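You operate a simulated robot arm through the tools that you are given. There is no shell and no other tool. Be economical: measure what you need, move in short steps, check, and stop when the job is done.

The job below is to be done with a simulated two-armed robot. You get a single attempt, and the scene is never put back.

TASK
Take the red napkin from the table top and lay it out flat on the bar top.

Only the result counts: the job must be done as asked and must still hold three seconds after the hand-in. Knocking over, shifting, dropping, spilling or breaking anything else fails it. Flat cloth is picked up by pressing the open fingertips on it (5 to 10 N) and closing them slowly along it; thin cloth reads only 2 to 8 mm in the jaws.

THE ROBOT
Two 7-joint arms with two-finger parallel grippers on one trunk, on a base that drives. Base frame: it is fixed to the floor where the robot stands at the start and does not move with it; the origin is under the middle of the robot, x ahead of it, y to its left, z up; the surface under the hand at the start is at about z = 0.75. Units: m, degrees, N and s.
The left shoulder is at the start at [0.05, 0.168, 1.032], the right one opposite. With the tool pointing down near the work surface each hand reaches from about 0.22 to 0.66 m from the robot's upright axis, wherever it stands, measured 20 degrees to its own side. Places, roughly: bar top [-1, 0.4, 0.9]. Payload 1.57 kg a hand.
The TCP of each hand is the grasp point between the finger pads, 0.03 m short of the fingertips. In the tool frame z runs along the fingers and y along their closing line. The gripper opens to 0.08 m. The fingers are 0.017 m wide and 0.012 m thick; the gripper's body (0.04 by 0.082 m) begins 0.08 m behind the TCP.
Orientation is that of the tool frame in the base frame, as [roll, pitch, yaw] about the fixed x, y, z axes, in that order (R = Rz(yaw) Ry(pitch) Rx(roll)). With the fingers straight down and closing along the base's y, the tool's x points along the base's -x, its y along +y and its z along -z.

THE INTERFACE
- The arms move only by the tool jog_arm. It takes "left_series", "right_series" or both (then of equal length, played together; a hand with none holds still); each is a list of rows, each a list of 3 entries, a list of its own where there are three numbers: the shift along the tool's x, y, z in cm, then the turn, a rotation vector about the tool's x, y, z in degrees, then the finger opening in cm, from 0 to 8. In form: [[[dx, dy, dz], [ax, ay, az], claw], ...]. A call has 1 to 20 rows; each row shifts and turns the commanded pose from where the row before left it, along the tool's axes as they then stand. Each row takes 0.2 s and may step no farther than 0.05 m and 8.6 degrees from the row before; otherwise, or with a gripper value out of range, the whole call is refused. A pose out of reach is approached as far as the arm can. The call stops where the force on the tool passes 40 N (or 10 N more than at its start, if that is more) or the arm is blocked; 0.2 s more then pass. The fingers move at their own pace (about 0.045 m/s each) and stop on an object; they squeeze with about 25 N. The grip force told is the motor's: it shows also when the fingers shut on nothing. Time passes only in rows, and 0.2 s behind the last, so rows that do not move let the fingers close. It gives the time, the measured TCP pose, the force on the tool (base axes), the opening and the grip force at its end, in the units of the frame above (readings bear some noise), with the torque about the TCP (base axes, N m) and any sound that the robot's microphone picked up, and new pictures: "views" is both (left out), scene, wrist or none (wrist: the cameras of the hands that moved).
- Cameras (640 x 400 px; columns grow to the right, rows downward): "scene" is now at [0.1262, 0.0061, 1.2356]; the picture's right is [0.06, -1.00, 0.00], its down [-0.62, -0.04, -0.79] and it looks along [0.78, 0.05, -0.62] (base axes); focal length 262 px, centre (320, 200). "left" rides on the left gripper at [0.072, 0.007, -0.122] in its tool frame; the picture's right is [-0.09, 1.00, 0.00], its down [-0.84, -0.08, -0.54] and it looks along [-0.54, -0.05, 0.84] (tool axes); focal length 238 px, centre (320, 200). "right" rides on the right gripper at [0.072, -0.007, -0.122] in its tool frame; the picture's right is [0.09, 1.00, 0.00], its down [-0.84, 0.08, -0.54] and it looks along [-0.54, 0.05, 0.84] (tool axes); focal length 238 px, centre (320, 200). There is no depth. A picture from a camera that has moved, and an enlarged one, comes with that camera's place and axes in the base frame and with its lens.
- slide_trunk(by): slides the trunk up (or, below 0, down) by that many m; the arms and the scene camera ride with it, the base frame stays. It gives what a move gives, with no picture.
- drive_base(legs): drives the robot by 1 to 6 legs, each [ahead, left, turn to the left] in m, m and degrees, along the robot's own axes; the way and the turn of a leg run together, so that a leg with both is an arc; at most 1.5 m and 180 degrees a leg. The arms and the cameras ride along, it lands a little off, and it stops where it bumps. It gives what a move gives, and a new picture of the scene camera.
- turn_head(pan, tilt): turns the head with the scene camera to pan (to the left, within 80 degrees either way) and tilt (down, from -29 to 69), counted from straight ahead of the robot. It gives what a move gives, and a new picture of the scene camera.
- zoom(camera, box): a new picture of the part [left, top, right, bottom] of that camera's present view, enlarged. The clock stands still meanwhile.
- job_done(): hands the job in; it is judged then, once.

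Work in short steps. Places have to be worked out from the pictures, the camera data and where the tool is seen: move nearer, look again, correct. Check each grasp and each placing, and mend what went wrong. You have 120 turns and 260 pictures in all, those below and enlarged ones among them. Open the grippers and draw the arms clear of the work before you hand the job in, unless the task says otherwise; then end with one line.

The tools are called after "Call:" as a command line: name --argument value ..., lists and objects as JSON in quotes. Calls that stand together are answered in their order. jog_arm: Moves the arms, as the interface text tells. Its arguments: {"type":"object","properties":{"left_series":{"type":"array"},"right_series":{"type":"array"},"views":{"type":"string","enum":["both","scene","wrist","none"]}},"required":[]} The other tools are called the same way: slide_trunk (by) slides the trunk up or down; drive_base (legs) drives the base; turn_head (pan, tilt) turns the head that bears the scene camera; zoom (camera, box) takes an enlarged picture of a part of a camera's view; job_done () hands the job in.

At the start:

```text
time: 0.0
left_ee_pos: [0.4634, 0.1857, 0.9743]
left_tcp_rot: [-179.9, 0.0, -180.0]
left_ft_force: [0.1, -0.1, 0.3]
left_moment: [-0.02, -0.02, -0.03]
left_finger_gap: 0.0802
left_grasp_force: 0.0
right_ee_pos: [0.3983, -0.0978, 0.9851]
right_tcp_rot: [180.0, 0.0, 180.0]
right_ft_force: [-0.7, -0.1, -0.2]
right_moment: [0.0, 0.01, 0.0]
right_finger_gap: 0.0802
right_grasp_force: 0.1
trunk travel left (down, up): [-0.2, 0.243]
robot x, y, heading: [0.0031, -0.003, -0.4]
head pan, tilt: [3.5, 38.2]
```

scene: 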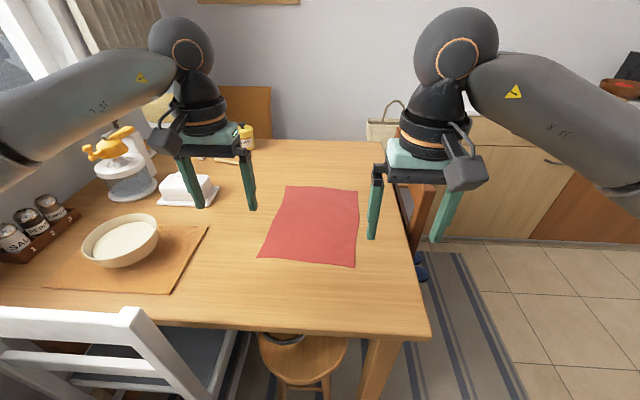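
right: 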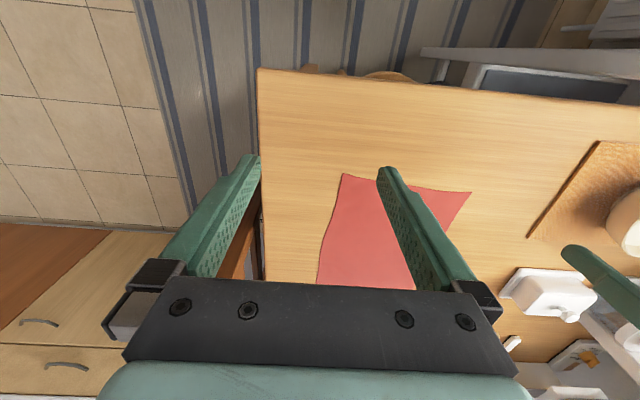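
left: 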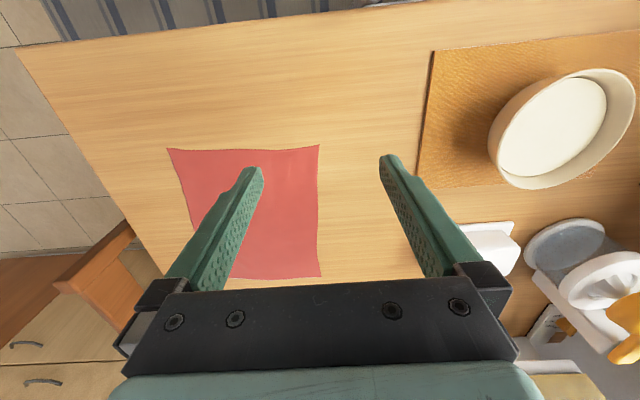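

The napkin covers roughly x 0.50–0.80 and y −0.06–0.17. I'll bring both hands above its near corners with the fingers partly closed, then look.

Call:
jog_arm --left_series '[[[-1.12, -0.68, 2.57], [0, 0, 0], 3], [[-1.12, -0.68, 2.57], [0, 0, 0], 3], [[-1.12, -0.68, 2.57], [0, 0, 0], 3], [[-1.12, -0.68, 2.57], [0, 0, 0], 3], [[-1.12, -0.68, 2.57], [0, 0, 0], 3], [[-1.12, -0.68, 2.57], [0, 0, 0], 3], [[0, 0, 0], [0, 0, 0], 3]]' --right_series '[[[-2.03, 1.13, 2.75], [0, 0, 0], 3], [[-2.03, 1.13, 2.75], [0, 0, 0], 3], [[-2.03, 1.13, 2.75], [0, 0, 0], 3], [[-2.03, 1.13, 2.75], [0, 0, 0], 3], [[-2.03, 1.13, 2.75], [0, 0, 0], 3], [[-2.03, 1.13, 2.75], [0, 0, 0], 3], [[0, 0, 0], [0, 0, 0], 3]]'

```text
time: 1.6
left_ee_pos: [0.5299, 0.1449, 0.8197]
left_tcp_rot: [-180.0, 0.0, -179.9]
left_ft_force: [0.1, -0.3, -0.1]
left_moment: [0.02, -0.02, 0.04]
left_finger_gap: 0.0299
left_grasp_force: 0.0
right_ee_pos: [0.5237, -0.0279, 0.8179]
right_tcp_rot: [-180.0, 0.0, -180.0]
right_ft_force: [-0.7, 0.9, -0.5]
right_moment: [0.02, 0.04, 0.0]
right_finger_gap: 0.03
right_grasp_force: 0.1
trunk travel left (down, up): [-0.2, 0.243]
robot x, y, heading: [0.002, 0.0032, 0.2]
head pan, tilt: [3.5, 38.2]
camera scene: at [0.1262, 0.0061, 1.2356], right [0.06, -1.0, 0.0], down [-0.62, -0.04, -0.79], along [0.78, 0.05, -0.62], focal length 262 px, centre (320, 200)
camera right: at [0.4515, -0.0332, 0.9405], right [-0.09, 1.0, 0.0], down [0.84, 0.08, 0.54], along [0.54, 0.05, -0.84], focal length 238 px, centre (320, 200)
camera left: at [0.4586, 0.1519, 0.9408], right [0.09, 1.0, 0.0], down [0.84, -0.08, 0.54], along [0.54, -0.05, -0.84], focal length 238 px, centre (320, 200)
```

scene: 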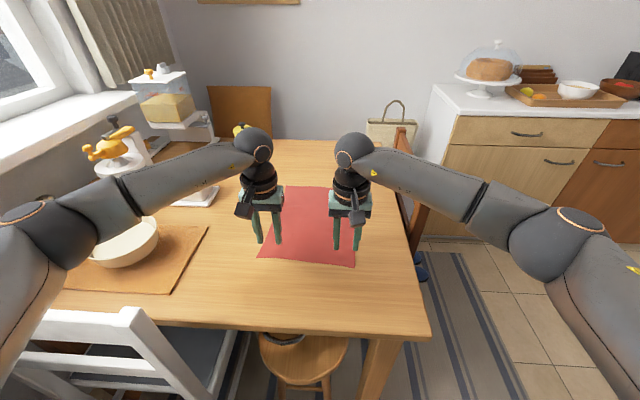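
right: 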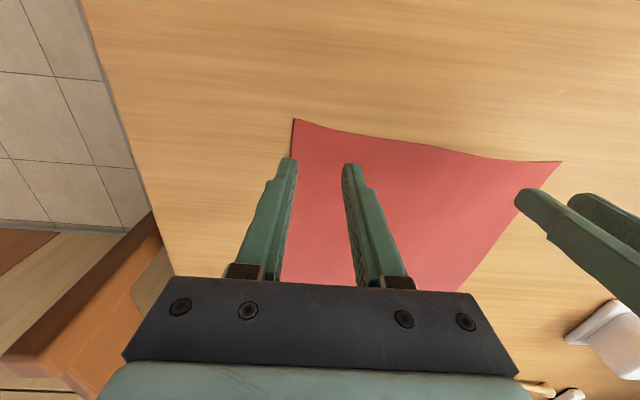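
left: 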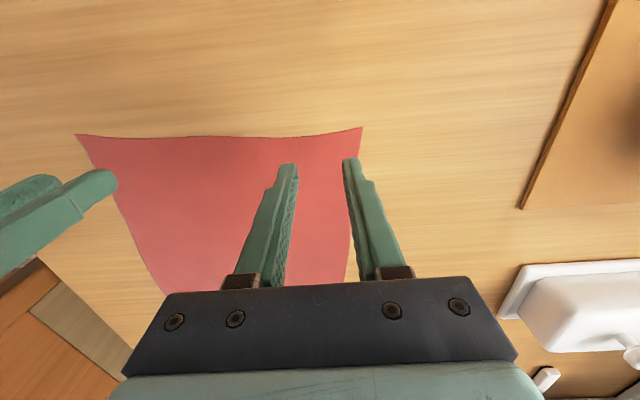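

Corners sit near (0.50, −0.05) and (0.515, 0.18). I'll shift the hands slightly inward, narrow to 2.4 cm and descend close to the cloth.

Call:
jog_arm --left_series '[[[0, -0.3, 1.0], [0, 0, 0], 2.4], [[0, -0.2, 1.0], [0, 0, 0], 2.4], [[0, 0, 1.0], [0, 0, 0], 2.4], [[0, 0, 0.5], [0, 0, 0], 2.4]]' --right_series '[[[0.4, 0.5, 1.0], [0, 0, 0], 2.4], [[0.4, 0.5, 1.0], [0, 0, 0], 2.4], [[0, 0, 1.0], [0, 0, 0], 2.4], [[0, 0, 0.3], [0, 0, 0], 2.4]]' --views "wrist"

```text
time: 2.6
left_ee_pos: [0.531, 0.14, 0.7859]
left_tcp_rot: [-179.9, 0.0, -179.9]
left_ft_force: [0.1, -0.1, -0.4]
left_moment: [-0.01, 0.0, 0.02]
left_finger_gap: 0.024
left_grasp_force: 0.1
right_ee_pos: [0.5127, -0.0199, 0.7877]
right_tcp_rot: [180.0, 0.0, 180.0]
right_ft_force: [-0.6, -0.3, 0.5]
right_moment: [-0.01, -0.03, 0.01]
right_finger_gap: 0.024
right_grasp_force: 0.0
trunk travel left (down, up): [-0.2, 0.243]
robot x, y, heading: [-0.0019, -0.0007, -0.2]
head pan, tilt: [3.5, 38.2]
camera right: at [0.441, -0.0245, 0.9097], right [-0.09, 1.0, 0.0], down [0.84, 0.08, 0.54], along [0.54, 0.05, -0.84], focal length 238 px, centre (320, 200)
camera left: at [0.46, 0.1466, 0.907], right [0.09, 1.0, 0.0], down [0.84, -0.08, 0.54], along [0.54, -0.05, -0.84], focal length 238 px, centre (320, 200)
```

right: 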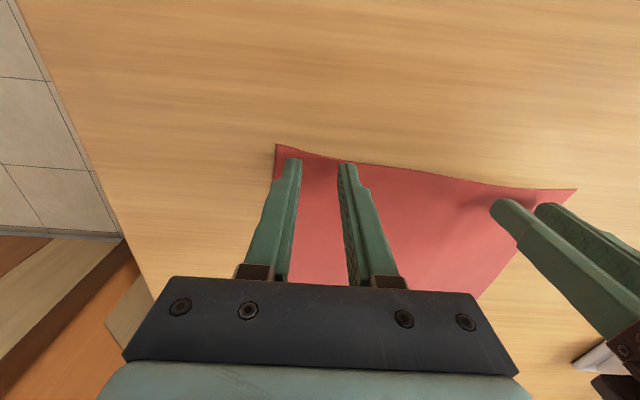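
left: 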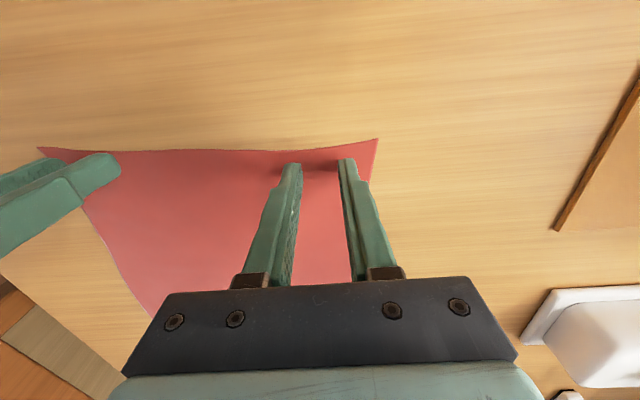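

Both fingers are over the cloth just inside the edge. I'll nudge the right hand slightly forward and go down to contact.

Call:
jog_arm --left_series '[[[0, 0, 0.3], [0, 0, 0], 2.4], [[0, 0, 0.2], [0, 0, 0], 2.4], [[0, 0, 0.15], [0, 0, 0], 2.4], [[0, 0, 0], [0, 0, 0], 2.4]]' --right_series '[[[-0.5, 0, 0.3], [0, 0, 0], 2.4], [[0, 0, 0.3], [0, 0, 0], 2.4], [[0, 0, 0.2], [0, 0, 0], 2.4], [[0, 0, 0], [0, 0, 0], 2.4]]' --views "none"

```text
time: 3.6
left_ee_pos: [0.5301, 0.1404, 0.7805]
left_tcp_rot: [-180.0, 0.1, -179.8]
left_ft_force: [0.8, -1.7, 4.3]
left_moment: [0.01, 0.01, 0.02]
left_finger_gap: 0.024
left_grasp_force: 0.0
right_ee_pos: [0.5178, -0.02, 0.7809]
right_tcp_rot: [179.9, 0.1, -179.9]
right_ft_force: [-1.1, 0.5, 11.6]
right_moment: [-0.1, 0.08, -0.01]
right_finger_gap: 0.0241
right_grasp_force: 0.0
trunk travel left (down, up): [-0.2, 0.243]
robot x, y, heading: [0.0004, -0.0013, -0.2]
head pan, tilt: [3.5, 38.2]
```

Contact: left 4 N, right 11 N. I'll add a touch on the left, ease the right a hair, then close slowly.

Call:
jog_arm --left_series '[[[0, 0, 0.07], [0, 0, 0], 2.2], [[0, 0, 0], [0, 0, 0], 1.9], [[0, 0, 0], [0, 0, 0], 1.6], [[0, 0, 0], [0, 0, 0], 1.3], [[0, 0, 0], [0, 0, 0], 1.0], [[0, 0, 0], [0, 0, 0], 0.7], [[0, 0, 0], [0, 0, 0], 0.4], [[0, 0, 0], [0, 0, 0], 0.1], [[0, 0, 0], [0, 0, 0], 0], [[0, 0, 0], [0, 0, 0], 0]]' --right_series '[[[0, 0, -0.05], [0, 0, 0], 2.2], [[0, 0, 0], [0, 0, 0], 1.9], [[0, 0, 0], [0, 0, 0], 1.6], [[0, 0, 0], [0, 0, 0], 1.3], [[0, 0, 0], [0, 0, 0], 1.0], [[0, 0, 0], [0, 0, 0], 0.7], [[0, 0, 0], [0, 0, 0], 0.4], [[0, 0, 0], [0, 0, 0], 0.1], [[0, 0, 0], [0, 0, 0], 0], [[0, 0, 0], [0, 0, 0], 0]]' --views "both"

```text
time: 5.8
left_ee_pos: [0.5307, 0.1408, 0.7804]
left_tcp_rot: [179.9, 0.2, -179.9]
left_ft_force: [-1.1, -0.6, 11.8]
left_moment: [0.02, 0.05, -0.01]
left_finger_gap: 0.0
left_grasp_force: 21.4
right_ee_pos: [0.5172, -0.02, 0.7801]
right_tcp_rot: [180.0, 0.2, -179.9]
right_ft_force: [1.8, 3.6, 17.7]
right_moment: [0.05, -0.01, -0.02]
right_finger_gap: 0.0017
right_grasp_force: 23.8
trunk travel left (down, up): [-0.2, 0.243]
robot x, y, heading: [0.0013, -0.0025, 0.0]
head pan, tilt: [3.5, 38.2]
camera scene: at [0.1239, 0.0062, 1.236], right [0.06, -1.0, 0.0], down [-0.61, -0.04, -0.79], along [0.79, 0.05, -0.62], focal length 262 px, centre (320, 200)
camera right: at [0.4449, -0.0255, 0.9031], right [-0.09, 1.0, 0.0], down [0.84, 0.08, 0.54], along [0.54, 0.05, -0.84], focal length 238 px, centre (320, 200)
camera left: at [0.4582, 0.1474, 0.9023], right [0.09, 1.0, 0.0], down [0.84, -0.08, 0.54], along [0.54, -0.05, -0.84], focal length 238 px, centre (320, 200)
```

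scene: 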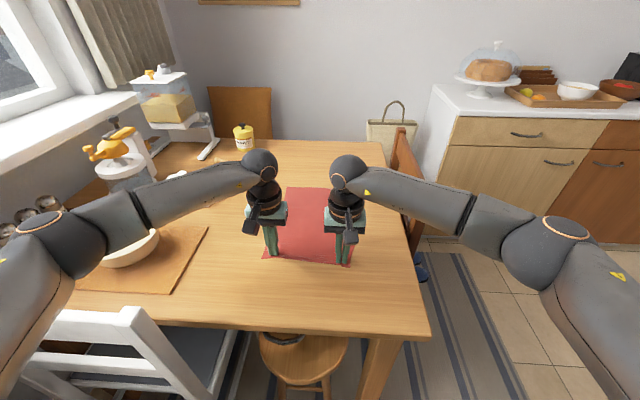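
right: 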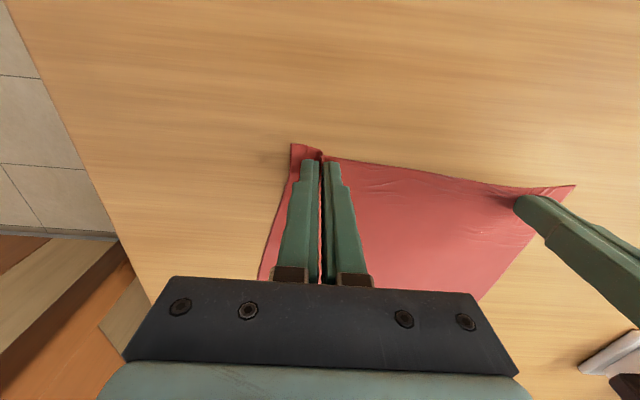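
left: 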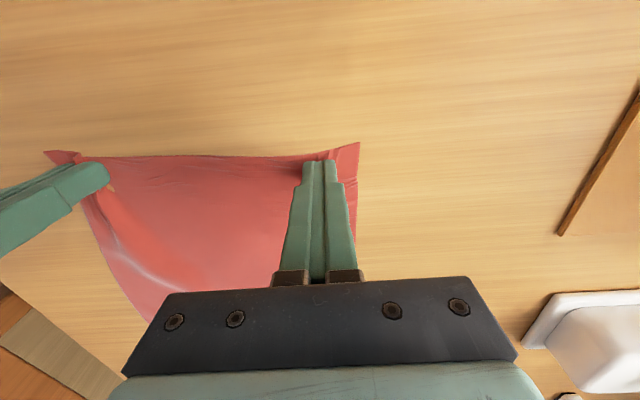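

The right hand has a fold (1.7 mm), but the left shut on nothing. I'll retry the left with a wider opening and firmer pressing.

Call:
jog_arm --left_series '[[[0, 0, -0.5], [0, 0, 0], 1.5], [[0, 0, 0], [0, 0, 0], 3.4], [[0, 0, 0], [0, 0, 0], 3.4], [[0, 0, 0.4], [0, 0, 0], 3.4], [[0, 0, 0.15], [0, 0, 0], 3.4], [[0, 0, 0], [0, 0, 0], 3.4]]' --views "none"

```text
time: 7.2
left_ee_pos: [0.5293, 0.1417, 0.7814]
left_tcp_rot: [-179.9, 0.3, -179.9]
left_ft_force: [-1.2, 1.0, 10.0]
left_moment: [0.11, 0.06, 0.01]
left_finger_gap: 0.0341
left_grasp_force: 0.0
right_ee_pos: [0.5178, -0.0208, 0.7812]
right_tcp_rot: [-180.0, 0.2, 180.0]
right_ft_force: [0.2, 3.4, 19.7]
right_moment: [0.06, 0.05, 0.01]
right_finger_gap: 0.0019
right_grasp_force: 23.5
trunk travel left (down, up): [-0.2, 0.243]
robot x, y, heading: [0.0009, 0.0017, 0.1]
head pan, tilt: [3.5, 38.2]
```

Call:
jog_arm --left_series '[[[0, 0, 0], [0, 0, 0], 3.1], [[0, 0, 0], [0, 0, 0], 2.8], [[0, 0, 0], [0, 0, 0], 2.5], [[0, 0, 0], [0, 0, 0], 2.2], [[0, 0, 0], [0, 0, 0], 1.9], [[0, 0, 0], [0, 0, 0], 1.6], [[0, 0, 0], [0, 0, 0], 1.3], [[0, 0, 0], [0, 0, 0], 1.0], [[0, 0, 0], [0, 0, 0], 0.7], [[0, 0, 0], [0, 0, 0], 0.4], [[0, 0, 0], [0, 0, 0], 0.1], [[0, 0, 0], [0, 0, 0], 0], [[0, 0, 0], [0, 0, 0], 0]]' --views "wrist"

```text
time: 10.0
left_ee_pos: [0.529, 0.1404, 0.7797]
left_tcp_rot: [-179.9, 0.2, -180.0]
left_ft_force: [-0.2, -5.1, 17.9]
left_moment: [-0.09, 0.06, 0.03]
left_finger_gap: 0.0018
left_grasp_force: 23.3
right_ee_pos: [0.5162, -0.0199, 0.7808]
right_tcp_rot: [180.0, 0.3, 180.0]
right_ft_force: [3.1, 5.2, 15.9]
right_moment: [0.15, -0.01, 0.0]
right_finger_gap: 0.002
right_grasp_force: 23.7
trunk travel left (down, up): [-0.2, 0.243]
robot x, y, heading: [0.0002, -0.0006, -0.1]
head pan, tilt: [3.5, 38.2]
camera left: at [0.4572, 0.1468, 0.9022], right [0.09, 1.0, 0.0], down [0.83, -0.08, 0.55], along [0.54, -0.05, -0.84], focal length 238 px, centre (320, 200)
```

left: 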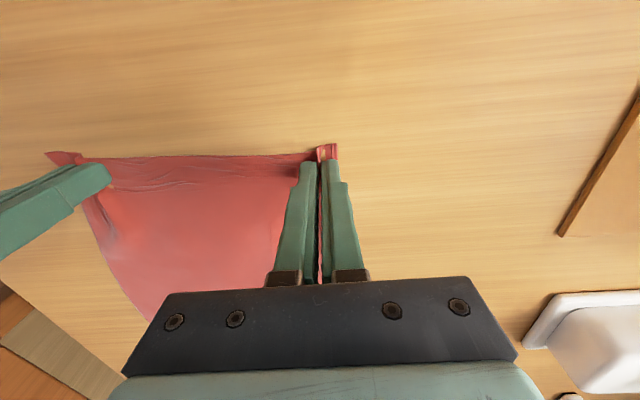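

Both corners are gripped. I'll lift both hands 20 cm together and check.

Call:
jog_arm --left_series '[[[0, 0, -1], [0, 0, 0], 0], [[0, 0, -2], [0, 0, 0], 0], [[0, 0, -2], [0, 0, 0], 0], [[0, 0, -2], [0, 0, 0], 0], [[0, 0, -2], [0, 0, 0], 0], [[0, 0, -2], [0, 0, 0], 0], [[0, 0, -2], [0, 0, 0], 0], [[0, 0, -2], [0, 0, 0], 0], [[0, 0, -2], [0, 0, 0], 0], [[0, 0, -2], [0, 0, 0], 0], [[0, 0, -1], [0, 0, 0], 0]]' --right_series '[[[0, 0, -1], [0, 0, 0], 0], [[0, 0, -2], [0, 0, 0], 0], [[0, 0, -2], [0, 0, 0], 0], [[0, 0, -2], [0, 0, 0], 0], [[0, 0, -2], [0, 0, 0], 0], [[0, 0, -2], [0, 0, 0], 0], [[0, 0, -2], [0, 0, 0], 0], [[0, 0, -2], [0, 0, 0], 0], [[0, 0, -2], [0, 0, 0], 0], [[0, 0, -2], [0, 0, 0], 0], [[0, 0, -1], [0, 0, 0], 0]]' --views "both"

Call:
slide_trunk --by 0.24

```text
time: 12.4
left_ee_pos: [0.5296, 0.1417, 0.9808]
left_tcp_rot: [-179.9, 0.0, -179.9]
left_ft_force: [-0.4, -9.8, 0.1]
left_moment: [-0.33, 0.02, 0.02]
left_finger_gap: 0.0017
left_grasp_force: 23.3
right_ee_pos: [0.5167, -0.0213, 0.9803]
right_tcp_rot: [-180.0, 0.0, 180.0]
right_ft_force: [0.3, 9.5, 0.2]
right_moment: [0.28, -0.04, 0.03]
right_finger_gap: 0.0018
right_grasp_force: 23.5
trunk travel left (down, up): [-0.2, 0.243]
robot x, y, heading: [0.0013, 0.0017, 0.0]
head pan, tilt: [3.5, 38.2]
camera scene: at [0.1261, 0.0061, 1.2356], right [0.06, -1.0, 0.0], down [-0.62, -0.04, -0.79], along [0.78, 0.05, -0.62], focal length 262 px, centre (320, 200)
camera right: at [0.4456, -0.0266, 1.103], right [-0.09, 1.0, 0.0], down [0.84, 0.08, 0.54], along [0.54, 0.05, -0.84], focal length 238 px, centre (320, 200)
camera left: at [0.4585, 0.1487, 1.1025], right [0.09, 1.0, 0.0], down [0.84, -0.08, 0.54], along [0.54, -0.05, -0.84], focal length 238 px, centre (320, 200)
```

scene: 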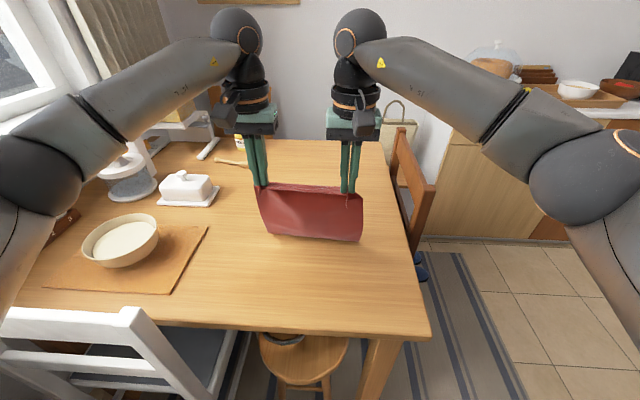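
right: 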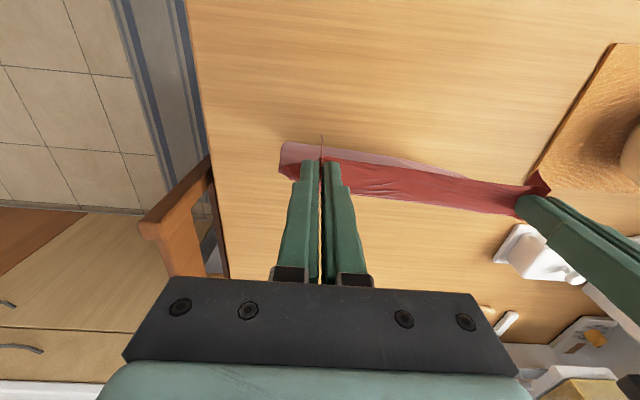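
left: 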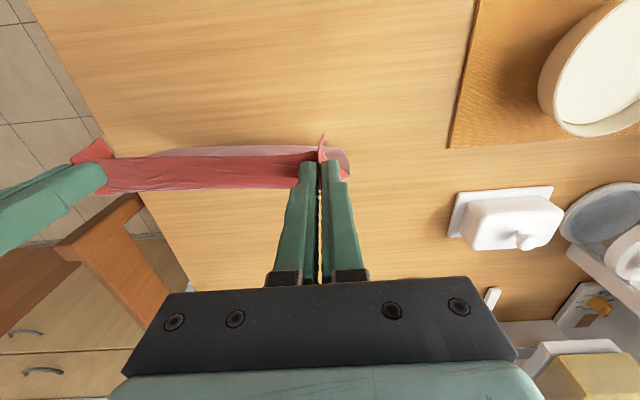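

```text
time: 14.9
left_ee_pos: [0.5297, 0.1421, 1.2208]
left_tcp_rot: [179.9, 0.0, -179.9]
left_ft_force: [-0.8, -9.4, 0.1]
left_moment: [-0.31, -0.01, 0.01]
left_finger_gap: 0.002
left_grasp_force: 23.9
right_ee_pos: [0.5174, -0.0213, 1.2202]
right_tcp_rot: [180.0, 0.0, 180.0]
right_ft_force: [1.0, 10.2, -0.5]
right_moment: [0.35, -0.02, 0.02]
right_finger_gap: 0.0017
right_grasp_force: 23.9
trunk travel left (down, up): [-0.44, 0.003]
robot x, y, heading: [0.0007, -0.0013, 0.1]
head pan, tilt: [3.5, 38.2]
```

The cloth hangs, with 10 N of tension between the hands. I'll relax them slightly inward and look toward the bar.

Call:
jog_arm --left_series '[[[0, -0.2, 0], [0, 0, 0], 0], [[0, 0, 0], [0, 0, 0], 0]]' --right_series '[[[0, 0.2, 0], [0, 0, 0], 0], [[0, 0, 0], [0, 0, 0], 0]]' --views "none"

Call:
turn_head --pan 80 --tilt 30

Call:
turn_head --pan -80 --tilt 30

```text
time: 15.5
left_ee_pos: [0.5306, 0.14, 1.2209]
left_tcp_rot: [180.0, 0.0, -179.8]
left_ft_force: [-0.4, -4.4, -0.1]
left_moment: [-0.12, 0.01, -0.02]
left_finger_gap: 0.0015
left_grasp_force: 23.2
right_ee_pos: [0.518, -0.021, 1.2189]
right_tcp_rot: [-179.9, 0.0, 179.9]
right_ft_force: [0.5, 4.5, -0.2]
right_moment: [0.17, -0.04, 0.05]
right_finger_gap: 0.0018
right_grasp_force: 23.6
trunk travel left (down, up): [-0.44, 0.003]
robot x, y, heading: [0.0006, 0.0019, -0.0]
head pan, tilt: [3.5, 38.2]
```

```text
time: 17.0
left_ee_pos: [0.5307, 0.1393, 1.2202]
left_tcp_rot: [179.9, 0.1, -179.9]
left_ft_force: [0.5, -3.0, 0.0]
left_moment: [-0.08, 0.02, 0.0]
left_finger_gap: 0.0017
left_grasp_force: 22.9
right_ee_pos: [0.5168, -0.0191, 1.2208]
right_tcp_rot: [180.0, -0.1, -180.0]
right_ft_force: [0.1, 3.4, -0.8]
right_moment: [0.07, -0.03, 0.02]
right_finger_gap: 0.0015
right_grasp_force: 23.1
trunk travel left (down, up): [-0.44, 0.003]
robot x, y, heading: [0.0011, 0.0004, -0.2]
head pan, tilt: [80.0, 30.0]
camera scene: at [0.0559, 0.0899, 1.4882], right [0.98, -0.17, 0.0], down [-0.09, -0.49, -0.87], along [0.15, 0.85, -0.5], focal length 262 px, centre (320, 200)
```

scene: 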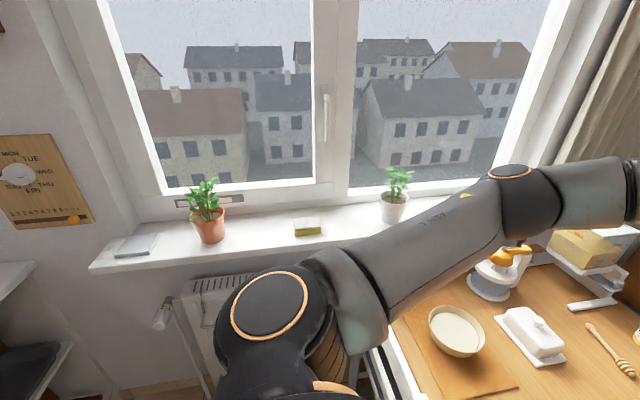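

```text
time: 19.4
left_ee_pos: [0.5295, 0.1396, 1.2198]
left_tcp_rot: [-180.0, 0.0, -179.9]
left_ft_force: [0.2, -2.6, -0.4]
left_moment: [-0.09, 0.0, -0.03]
left_finger_gap: 0.002
left_grasp_force: 24.0
right_ee_pos: [0.5172, -0.0185, 1.2204]
right_tcp_rot: [180.0, 0.0, 180.0]
right_ft_force: [0.6, 2.8, -1.2]
right_moment: [0.07, 0.0, 0.03]
right_finger_gap: 0.0014
right_grasp_force: 23.4
trunk travel left (down, up): [-0.44, 0.003]
robot x, y, heading: [-0.0014, 0.0009, -0.4]
head pan, tilt: [-80.0, 30.0]
camera scene: at [0.0558, -0.0883, 1.4882], right [-0.98, -0.17, 0.0], down [-0.09, 0.49, -0.87], along [0.15, -0.85, -0.5], focal length 262 px, centre (320, 200)
```

scene: 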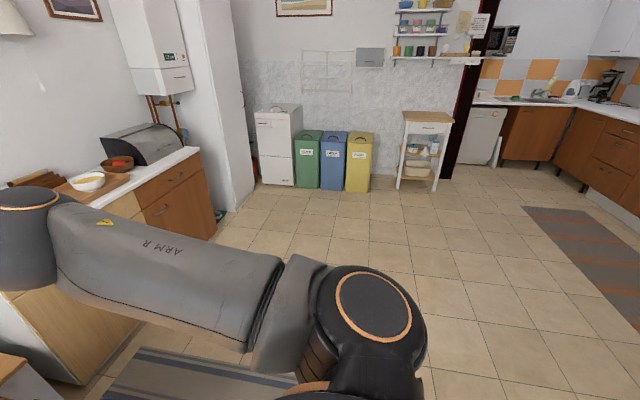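

Free floor lies to the right. I'll rotate right 90° in place with the head still panned right, which lets me see behind.

Call:
drive_base --legs '[[0, 0, -90]]'

Call:
turn_head --pan -60 --tilt 35

```text
time: 23.7
left_ee_pos: [0.1376, -0.5309, 1.2206]
left_tcp_rot: [179.9, 0.0, 89.8]
left_ft_force: [-2.0, -0.2, -0.2]
left_moment: [0.0, 0.04, 0.0]
left_finger_gap: 0.0015
left_grasp_force: 24.0
right_ee_pos: [-0.0218, -0.518, 1.2207]
right_tcp_rot: [180.0, 0.1, 89.8]
right_ft_force: [3.0, 0.1, -0.3]
right_moment: [0.01, -0.07, 0.02]
right_finger_gap: 0.0018
right_grasp_force: 23.6
trunk travel left (down, up): [-0.44, 0.003]
robot x, y, heading: [0.0002, -0.0016, -90.3]
head pan, tilt: [-80.0, 30.0]
camera scene: at [-0.0893, -0.0545, 1.4882], right [-0.17, 0.99, 0.0], down [0.49, 0.08, -0.87], along [-0.85, -0.15, -0.5], focal length 262 px, centre (320, 200)
```

scene: 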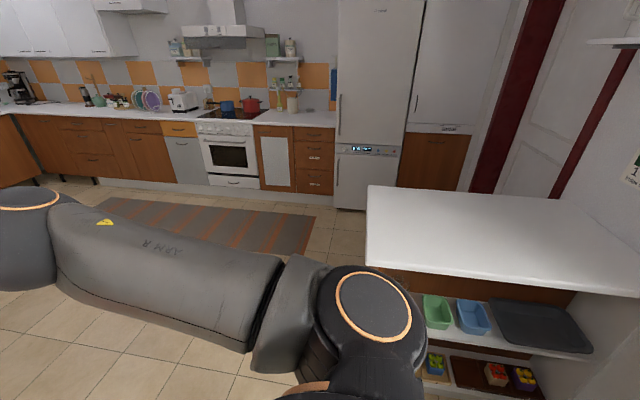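

```text
time: 24.5
left_ee_pos: [0.1388, -0.5303, 1.2207]
left_tcp_rot: [-180.0, 0.0, 89.8]
left_ft_force: [-2.0, 0.1, -0.1]
left_moment: [-0.01, 0.06, -0.01]
left_finger_gap: 0.0016
left_grasp_force: 23.3
right_ee_pos: [-0.0213, -0.5179, 1.221]
right_tcp_rot: [-180.0, 0.0, 89.7]
right_ft_force: [2.4, -0.2, 0.3]
right_moment: [0.0, -0.1, 0.03]
right_finger_gap: 0.0016
right_grasp_force: 23.8
trunk travel left (down, up): [-0.44, 0.003]
robot x, y, heading: [0.0026, -0.0019, -90.3]
head pan, tilt: [-60.0, 35.0]
camera scene: at [-0.0766, -0.0829, 1.4804], right [-0.5, 0.87, 0.0], down [0.5, 0.28, -0.82], along [-0.71, -0.41, -0.57], focal length 262 px, centre (320, 200)
```

scene: 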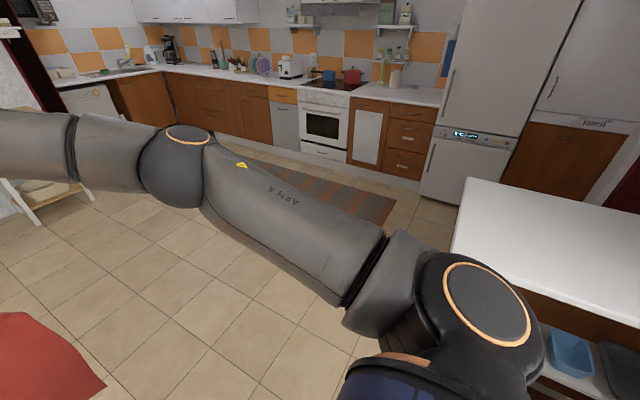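

The bar top is the empty white peninsula, roughly x −1.26…−0.72 and y from −0.02 upward. I'll pull the hands in and up so the cloth clears it, then turn to face it.

Call:
jog_arm --left_series '[[[2, 0, -2], [0, 0, 0], 0], [[2, 0, -2], [0, 0, 0], 0], [[2, 0, -2], [0, 0, 0], 0], [[2, 0, -2], [0, 0, 0], 0], [[2, 0, -2], [0, 0, 0], 0], [[0, 0, 0], [0, 0, 0], 0]]' --right_series '[[[2, 0, -2], [0, 0, 0], 0], [[2, 0, -2], [0, 0, 0], 0], [[2, 0, -2], [0, 0, 0], 0], [[2, 0, -2], [0, 0, 0], 0], [[2, 0, -2], [0, 0, 0], 0], [[0, 0, 0], [0, 0, 0], 0]]' --views "none"

Call:
turn_head --pan 0 --tilt 45

Call:
drive_base --legs '[[0, 0, -89.7]]'

```text
time: 25.9
left_ee_pos: [0.1399, -0.4332, 1.3193]
left_tcp_rot: [180.0, -0.1, 89.9]
left_ft_force: [-0.5, -0.3, 0.0]
left_moment: [0.0, 0.01, 0.03]
left_finger_gap: 0.0015
left_grasp_force: 24.1
right_ee_pos: [-0.0195, -0.417, 1.3214]
right_tcp_rot: [180.0, 0.0, 89.7]
right_ft_force: [1.4, -0.3, -0.5]
right_moment: [0.0, -0.04, 0.02]
right_finger_gap: 0.0017
right_grasp_force: 23.4
trunk travel left (down, up): [-0.44, 0.003]
robot x, y, heading: [-0.0017, 0.0027, -90.2]
head pan, tilt: [-60.0, 35.0]
```

```text
time: 27.2
left_ee_pos: [0.1373, -0.4323, 1.3207]
left_tcp_rot: [-179.9, 0.0, 89.8]
left_ft_force: [-0.3, -0.2, -0.7]
left_moment: [-0.01, 0.04, 0.03]
left_finger_gap: 0.0016
left_grasp_force: 23.8
right_ee_pos: [-0.0199, -0.4185, 1.3188]
right_tcp_rot: [-179.9, 0.1, 89.7]
right_ft_force: [0.3, 0.1, -0.5]
right_moment: [0.01, -0.02, 0.05]
right_finger_gap: 0.0019
right_grasp_force: 23.5
trunk travel left (down, up): [-0.44, 0.003]
robot x, y, heading: [0.0009, -0.0026, -90.2]
head pan, tilt: [0.0, 45.0]
camera scene: at [-0.0005, -0.1205, 1.4656], right [-1.0, 0.01, 0.0], down [0.0, 0.71, -0.71], along [0.0, -0.71, -0.71], focal length 262 px, centre (320, 200)
```

scene: 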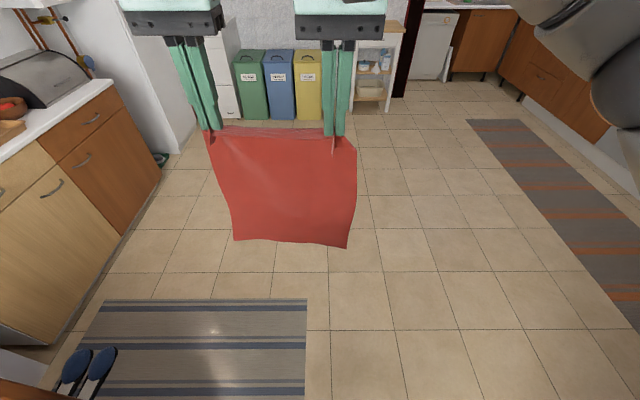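

```text
time: 31.4
left_ee_pos: [-0.4322, -0.1347, 1.3198]
left_tcp_rot: [-179.9, -0.1, -0.5]
left_ft_force: [-0.1, 0.7, -0.9]
left_moment: [0.01, -0.01, 0.01]
left_finger_gap: 0.0019
left_grasp_force: 23.7
right_ee_pos: [-0.4174, 0.0224, 1.3196]
right_tcp_rot: [-180.0, 0.1, -0.6]
right_ft_force: [-0.4, -0.7, 0.5]
right_moment: [-0.03, 0.01, 0.02]
right_finger_gap: 0.0018
right_grasp_force: 23.4
trunk travel left (down, up): [-0.44, 0.003]
robot x, y, heading: [0.0023, -0.0001, 179.3]
head pan, tilt: [0.0, 45.0]
camera scene: at [-0.1212, 0.0022, 1.4656], right [0.01, 1.0, 0.0], down [0.71, -0.01, -0.71], along [-0.71, 0.01, -0.71], focal length 262 px, centre (320, 200)
```

scene: 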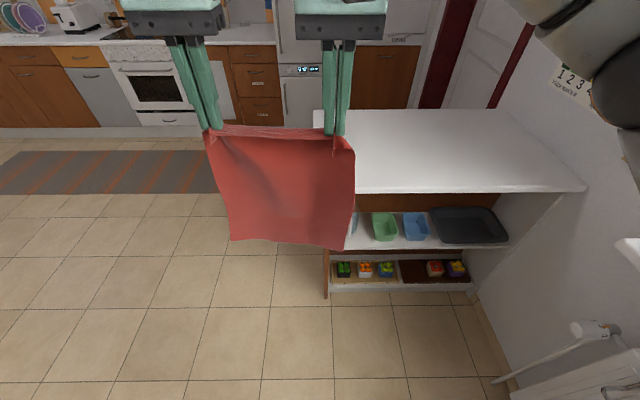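

I'm facing the bar: its top spans y −0.02 to 0.85, with the near edge at x≈−0.72. I'll sidestep right 0.27 m and approach partway.

Call:
drive_base --legs '[[0, -0.27, 0.7], [0.2, 0, 0]]'

```text
time: 35.5
left_ee_pos: [-0.6338, 0.1217, 1.3198]
left_tcp_rot: [-179.9, 0.0, 0.1]
left_ft_force: [-0.7, 0.7, -0.1]
left_moment: [-0.02, 0.02, -0.02]
left_finger_gap: 0.0016
left_grasp_force: 24.0
right_ee_pos: [-0.6205, 0.2799, 1.3198]
right_tcp_rot: [180.0, 0.0, -0.2]
right_ft_force: [-0.7, 0.0, -0.4]
right_moment: [-0.01, -0.04, 0.03]
right_finger_gap: 0.0015
right_grasp_force: 23.3
trunk travel left (down, up): [-0.44, 0.003]
robot x, y, heading: [-0.2022, 0.2554, 180.2]
head pan, tilt: [0.0, 45.0]
camera scene: at [-0.3238, 0.2612, 1.4655], right [0.0, 1.0, 0.0], down [0.71, 0.0, -0.71], along [-0.71, 0.0, -0.71], focal length 262 px, centre (320, 200)
```

scene: 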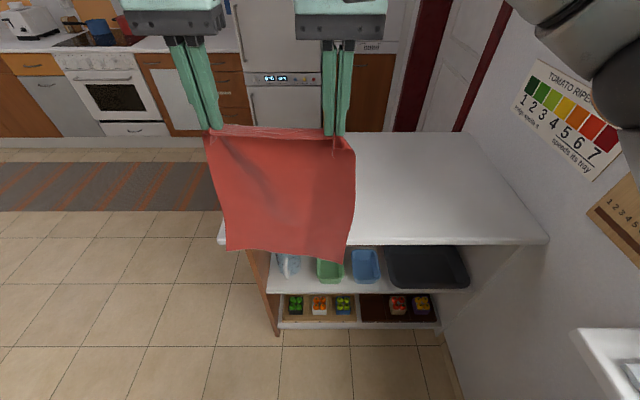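

Triangulation puts the bar top at z≈0.86–0.9. The cloth bottom is near z≈1.0, so it clears; I'll drive 0.15 m closer.

Call:
drive_base --legs '[[0.15, 0, -0.2]]'

Call:
zoom --camera "left" --box '[0, 0, 640, 400]'

```text
time: 36.9
left_ee_pos: [-0.7797, 0.1241, 1.3204]
left_tcp_rot: [180.0, 0.0, -0.4]
left_ft_force: [-0.5, 0.6, 0.3]
left_moment: [0.0, 0.01, 0.03]
left_finger_gap: 0.0015
left_grasp_force: 23.4
right_ee_pos: [-0.7647, 0.282, 1.3203]
right_tcp_rot: [180.0, 0.0, -0.5]
right_ft_force: [-0.2, -0.9, 0.1]
right_moment: [0.01, 0.0, -0.01]
right_finger_gap: 0.0018
right_grasp_force: 24.1
trunk travel left (down, up): [-0.44, 0.003]
robot x, y, heading: [-0.3454, 0.262, 179.5]
head pan, tilt: [0.0, 45.0]
camera scene: at [-0.4685, 0.2627, 1.4655], right [0.01, 1.0, 0.0], down [0.71, -0.01, -0.71], along [-0.71, 0.01, -0.71], focal length 262 px, centre (320, 200)
```

scene: 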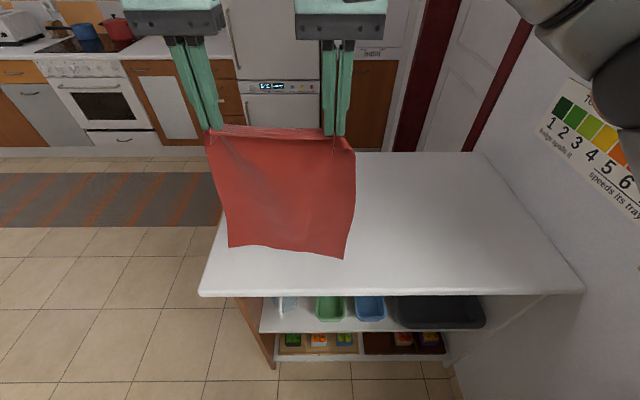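

```text
1.00 times, centred on (320, 200) of left (not enlarged: the box is as wide or as high as the picture)
camera zoom: at [-0.707, 0.1177, 1.4419], right [-0.1, -1.0, 0.0], down [-0.84, 0.08, 0.54], along [-0.54, 0.05, -0.84], focal length 238 px, centre (320, 200)
```

zoom: 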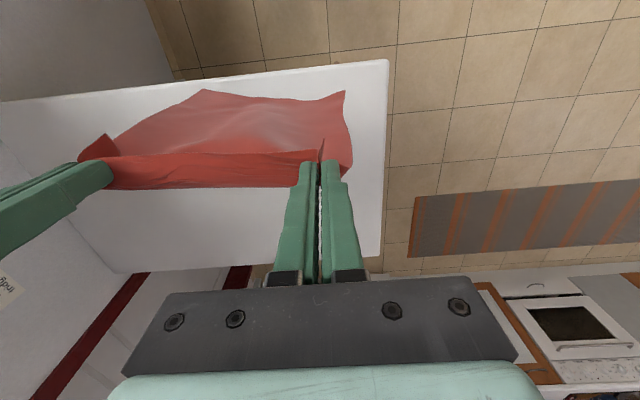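

Bar top computes to z≈0.895, x −1.29…−0.74. I'll creep 4 cm closer, then tilt the fingers forward 30° while reaching out, to place the cloth deeper on the bar.

Call:
drive_base --legs '[[0.04, 0, 0.3]]'

Call:
jog_arm --left_series '[[[-2, 0, 0], [0, -6, 0], 0], [[-1.99, 0, 0.21], [0, -6, 0], 0], [[-1.96, 0, 0.42], [0, -6, 0], 0], [[-1.9, 0, 0.62], [0, -6, 0], 0], [[-1.83, 0, 0.81], [0, -6, 0], 0], [[-1.48, 0, 1.43], [0, 0, 0], 0], [[-1.48, 0, 1.43], [0, 0, 0], 0], [[-1.48, 0, 1.43], [0, 0, 0], 0], [[-1.48, 0, 1.43], [0, 0, 0], 0], [[0, 0, 0], [0, 0, 0], 0]]' --right_series '[[[-2, 0, 0], [0, -6, 0], 0], [[-1.99, 0, 0.21], [0, -6, 0], 0], [[-1.96, 0, 0.42], [0, -6, 0], 0], [[-1.9, 0, 0.62], [0, -6, 0], 0], [[-1.83, 0, 0.81], [0, -6, 0], 0], [[-1.48, 0, 1.43], [0, 0, 0], 0], [[-1.48, 0, 1.43], [0, 0, 0], 0], [[-1.48, 0, 1.43], [0, 0, 0], 0], [[-1.48, 0, 1.43], [0, 0, 0], 0], [[0, 0, 0], [0, 0, 0], 0]]' --views "both"

```text
time: 37.8
left_ee_pos: [-0.8205, 0.1224, 1.3205]
left_tcp_rot: [180.0, 0.0, -0.2]
left_ft_force: [0.0, 0.4, -0.4]
left_moment: [0.03, -0.04, 0.05]
left_finger_gap: 0.0017
left_grasp_force: 24.1
right_ee_pos: [-0.8058, 0.2803, 1.3204]
right_tcp_rot: [-180.0, 0.1, -0.3]
right_ft_force: [-0.2, -0.1, -0.3]
right_moment: [0.01, -0.01, 0.02]
right_finger_gap: 0.0016
right_grasp_force: 23.9
trunk travel left (down, up): [-0.44, 0.003]
robot x, y, heading: [-0.3833, 0.2641, 180.0]
head pan, tilt: [0.0, 45.0]
camera scene: at [-0.5099, 0.2623, 1.4654], right [0.0, 1.0, 0.0], down [0.71, 0.0, -0.71], along [-0.71, 0.0, -0.71], focal length 262 px, centre (320, 200)
```

scene: 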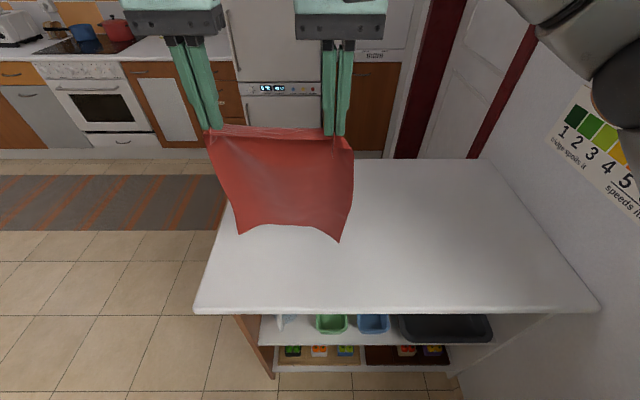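

```text
time: 40.0
left_ee_pos: [-0.9996, 0.1233, 1.3004]
left_tcp_rot: [-179.9, 30.1, -0.1]
left_ft_force: [0.2, 0.2, 0.7]
left_moment: [-0.01, -0.04, 0.06]
left_finger_gap: 0.0019
left_grasp_force: 23.2
right_ee_pos: [-0.9852, 0.2813, 1.3013]
right_tcp_rot: [-180.0, 30.2, 0.0]
right_ft_force: [1.3, -1.1, -0.2]
right_moment: [0.0, -0.04, 0.03]
right_finger_gap: 0.0014
right_grasp_force: 24.1
trunk travel left (down, up): [-0.44, 0.003]
robot x, y, heading: [-0.3855, 0.2605, 179.8]
head pan, tilt: [0.0, 45.0]
camera scene: at [-0.5082, 0.2623, 1.4656], right [0.0, 1.0, 0.0], down [0.71, 0.0, -0.71], along [-0.71, 0.0, -0.71], focal length 262 px, centre (320, 200)
camera right: at [-0.8625, 0.2883, 1.3708], right [0.08, -1.0, -0.05], down [-0.45, -0.08, 0.89], along [-0.89, -0.05, -0.46], focal length 238 px, centre (320, 200)
camera left: at [-0.8749, 0.1169, 1.3688], right [-0.08, -1.0, 0.05], down [-0.45, 0.08, 0.89], along [-0.89, 0.05, -0.46], focal length 238 px, centre (320, 200)
```

scene: 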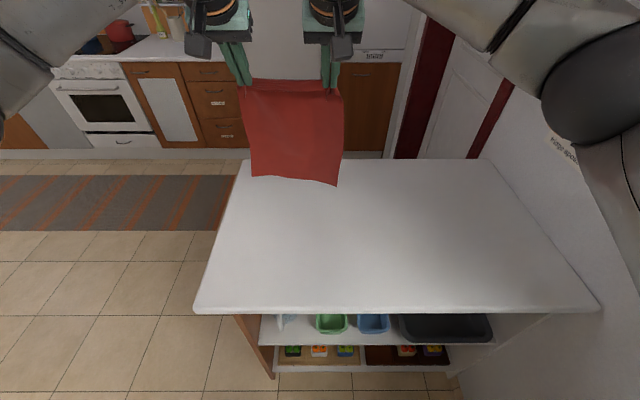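
right: 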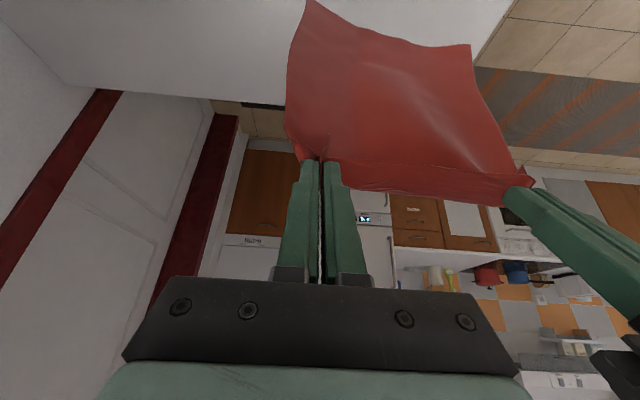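
left: 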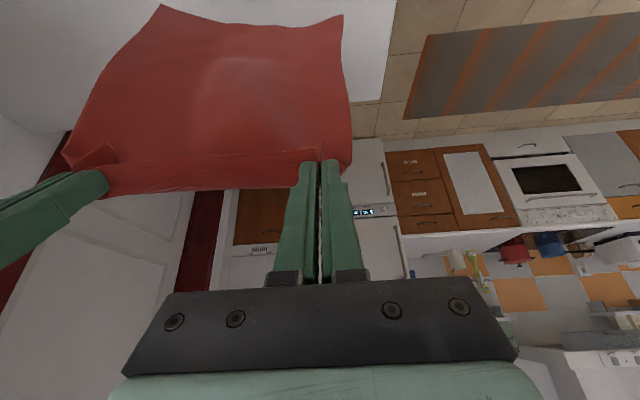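

Reach is fine and the cloth hangs clear. I'll go another 12 cm out and 4 cm down, then let it settle.

Call:
jog_arm --left_series '[[[-1.05, 0, 1.18], [0, 0, 0], 0], [[-1.05, 0, 1.18], [0, 0, 0], 0], [[-1.05, 0, 1.18], [0, 0, 0], 0], [[-1.05, 0, 1.18], [0, 0, 0], 0], [[-1.05, 0, 1.18], [0, 0, 0], 0], [[-1.05, 0, 1.18], [0, 0, 0], 0], [[-1.05, 0, 1.18], [0, 0, 0], 0], [[-1.05, 0, 1.18], [0, 0, 0], 0], [[0, 0, 0], [0, 0, 0], 0], [[0, 0, 0], [0, 0, 0], 0], [[0, 0, 0], [0, 0, 0], 0]]' --right_series '[[[-1.05, 0, 1.18], [0, 0, 0], 0], [[-1.05, 0, 1.18], [0, 0, 0], 0], [[-1.05, 0, 1.18], [0, 0, 0], 0], [[-1.05, 0, 1.18], [0, 0, 0], 0], [[-1.05, 0, 1.18], [0, 0, 0], 0], [[-1.05, 0, 1.18], [0, 0, 0], 0], [[-1.05, 0, 1.18], [0, 0, 0], 0], [[-1.05, 0, 1.18], [0, 0, 0], 0], [[0, 0, 0], [0, 0, 0], 0], [[0, 0, 0], [0, 0, 0], 0], [[0, 0, 0], [0, 0, 0], 0]]' --views "scene"

```text
time: 42.4
left_ee_pos: [-1.0878, 0.1242, 1.2651]
left_tcp_rot: [-179.7, 30.0, -0.2]
left_ft_force: [3.1, 16.6, -0.4]
left_moment: [0.48, -0.08, -0.21]
left_finger_gap: 0.0018
left_grasp_force: 23.5
left hand out of reach, approached as far as the arm can: row 7, 8
right_ee_pos: [-1.0591, 0.2897, 1.2571]
right_tcp_rot: [179.8, 30.1, -0.1]
right_ft_force: [-2.8, -17.0, 0.7]
right_moment: [-0.43, 0.07, 0.31]
right_finger_gap: 0.0015
right_grasp_force: 23.9
right hand out of reach, approached as far as the arm can: row 5, 6, 7, 8
trunk travel left (down, up): [-0.44, 0.003]
robot x, y, heading: [-0.3858, 0.2631, 179.8]
head pan, tilt: [0.0, 45.0]
camera scene: at [-0.5086, 0.2623, 1.4656], right [0.0, 1.0, 0.0], down [0.71, 0.0, -0.71], along [-0.71, 0.0, -0.71], focal length 262 px, centre (320, 200)
```

scene: 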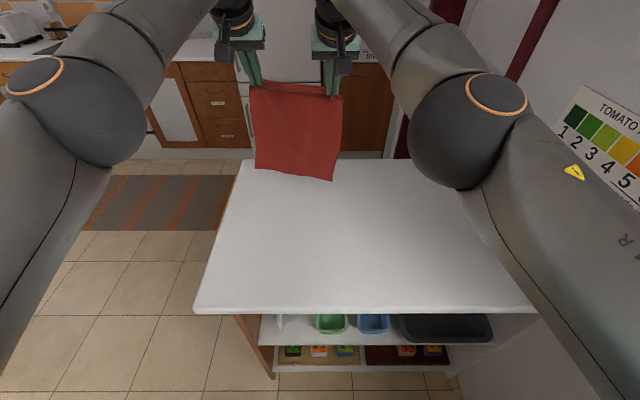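

The right arm hit its reach limit and is stretching the cloth sideways (17 N). I'll back off a little and read how the commanded pose behaves.

Call:
jog_arm --left_series '[[[0.87, 0, -0.5], [0, 0, 0], 0], [[0, 0, 0], [0, 0, 0], 0]]' --right_series '[[[0, 0.5, 0], [0, 0, 0], 0], [[0, 0, 0], [0, 0, 0], 0]]' --views "none"

```text
time: 43.0
left_ee_pos: [-1.0791, 0.1233, 1.2654]
left_tcp_rot: [-180.0, 30.0, -0.1]
left_ft_force: [0.7, 12.5, -1.7]
left_moment: [0.36, -0.02, -0.13]
left_finger_gap: 0.002
left_grasp_force: 24.0
right_ee_pos: [-1.0574, 0.2883, 1.256]
right_tcp_rot: [180.0, 30.0, -0.2]
right_ft_force: [-0.9, -12.5, 0.4]
right_moment: [-0.32, 0.01, 0.29]
right_finger_gap: 0.0018
right_grasp_force: 23.4
trunk travel left (down, up): [-0.44, 0.003]
robot x, y, heading: [-0.3899, 0.2628, 179.7]
head pan, tilt: [0.0, 45.0]
```

Call:
jog_arm --left_series '[[[1.06, 0, 0.43], [0, 0, 0], 0], [[0, 0, 0], [0, 0, 0], 0]]' --right_series '[[[0, 0.4, 0], [0, 0, 0], 0], [[0, 0, 0], [0, 0, 0], 0]]' --views "none"

```text
time: 43.6
left_ee_pos: [-1.0722, 0.1206, 1.2574]
left_tcp_rot: [-180.0, 30.0, -0.1]
left_ft_force: [0.4, 9.4, 0.3]
left_moment: [0.28, -0.02, -0.1]
left_finger_gap: 0.0018
left_grasp_force: 23.6
right_ee_pos: [-1.0578, 0.284, 1.2557]
right_tcp_rot: [-180.0, 30.0, -0.3]
right_ft_force: [-0.4, -8.9, 0.1]
right_moment: [-0.23, -0.01, 0.16]
right_finger_gap: 0.0017
right_grasp_force: 23.3
right hand out of reach, approached as far as the arm can: row 1
trunk travel left (down, up): [-0.44, 0.003]
robot x, y, heading: [-0.3907, 0.2594, 179.7]
head pan, tilt: [0.0, 45.0]
```

Tension is down to 9 N. I'll lower straight down 5 cm until the hem nears the bar, and look.

Call:
jog_arm --left_series '[[[0.5, 0, 0.87], [0, 0, 0], 0], [[0.5, 0, 0.87], [0, 0, 0], 0], [[0.5, 0, 0.87], [0, 0, 0], 0], [[0.5, 0, 0.87], [0, 0, 0], 0], [[0.5, 0, 0.87], [0, 0, 0], 0], [[0, 0, 0], [0, 0, 0], 0]]' --right_series '[[[0.5, 0.06, 0.87], [0, 0, 0], 0], [[0.5, 0.06, 0.87], [0, 0, 0], 0], [[0.5, 0.06, 0.87], [0, 0, 0], 0], [[0.5, 0.06, 0.87], [0, 0, 0], 0], [[0.5, 0.06, 0.87], [0, 0, 0], 0], [[0, 0, 0], [0, 0, 0], 0]]' --views "scene"

```text
time: 45.0
left_ee_pos: [-1.0714, 0.1207, 1.2072]
left_tcp_rot: [179.9, 30.0, -0.1]
left_ft_force: [-0.3, 2.9, 0.1]
left_moment: [0.09, 0.0, -0.04]
left_finger_gap: 0.0018
left_grasp_force: 23.3
right_ee_pos: [-1.0555, 0.2818, 1.2065]
right_tcp_rot: [-179.9, 30.2, -0.2]
right_ft_force: [-0.8, -2.1, -0.4]
right_moment: [-0.05, 0.03, 0.08]
right_finger_gap: 0.0016
right_grasp_force: 23.8
trunk travel left (down, up): [-0.44, 0.003]
robot x, y, heading: [-0.3898, 0.2604, 179.8]
head pan, tilt: [0.0, 45.0]
camera scene: at [-0.5085, 0.2624, 1.4656], right [0.0, 1.0, 0.0], down [0.71, 0.0, -0.71], along [-0.71, 0.0, -0.71], focal length 262 px, centre (320, 200)
```

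scene: 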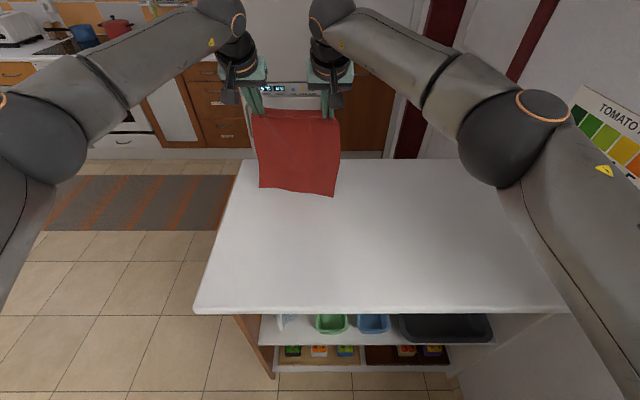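

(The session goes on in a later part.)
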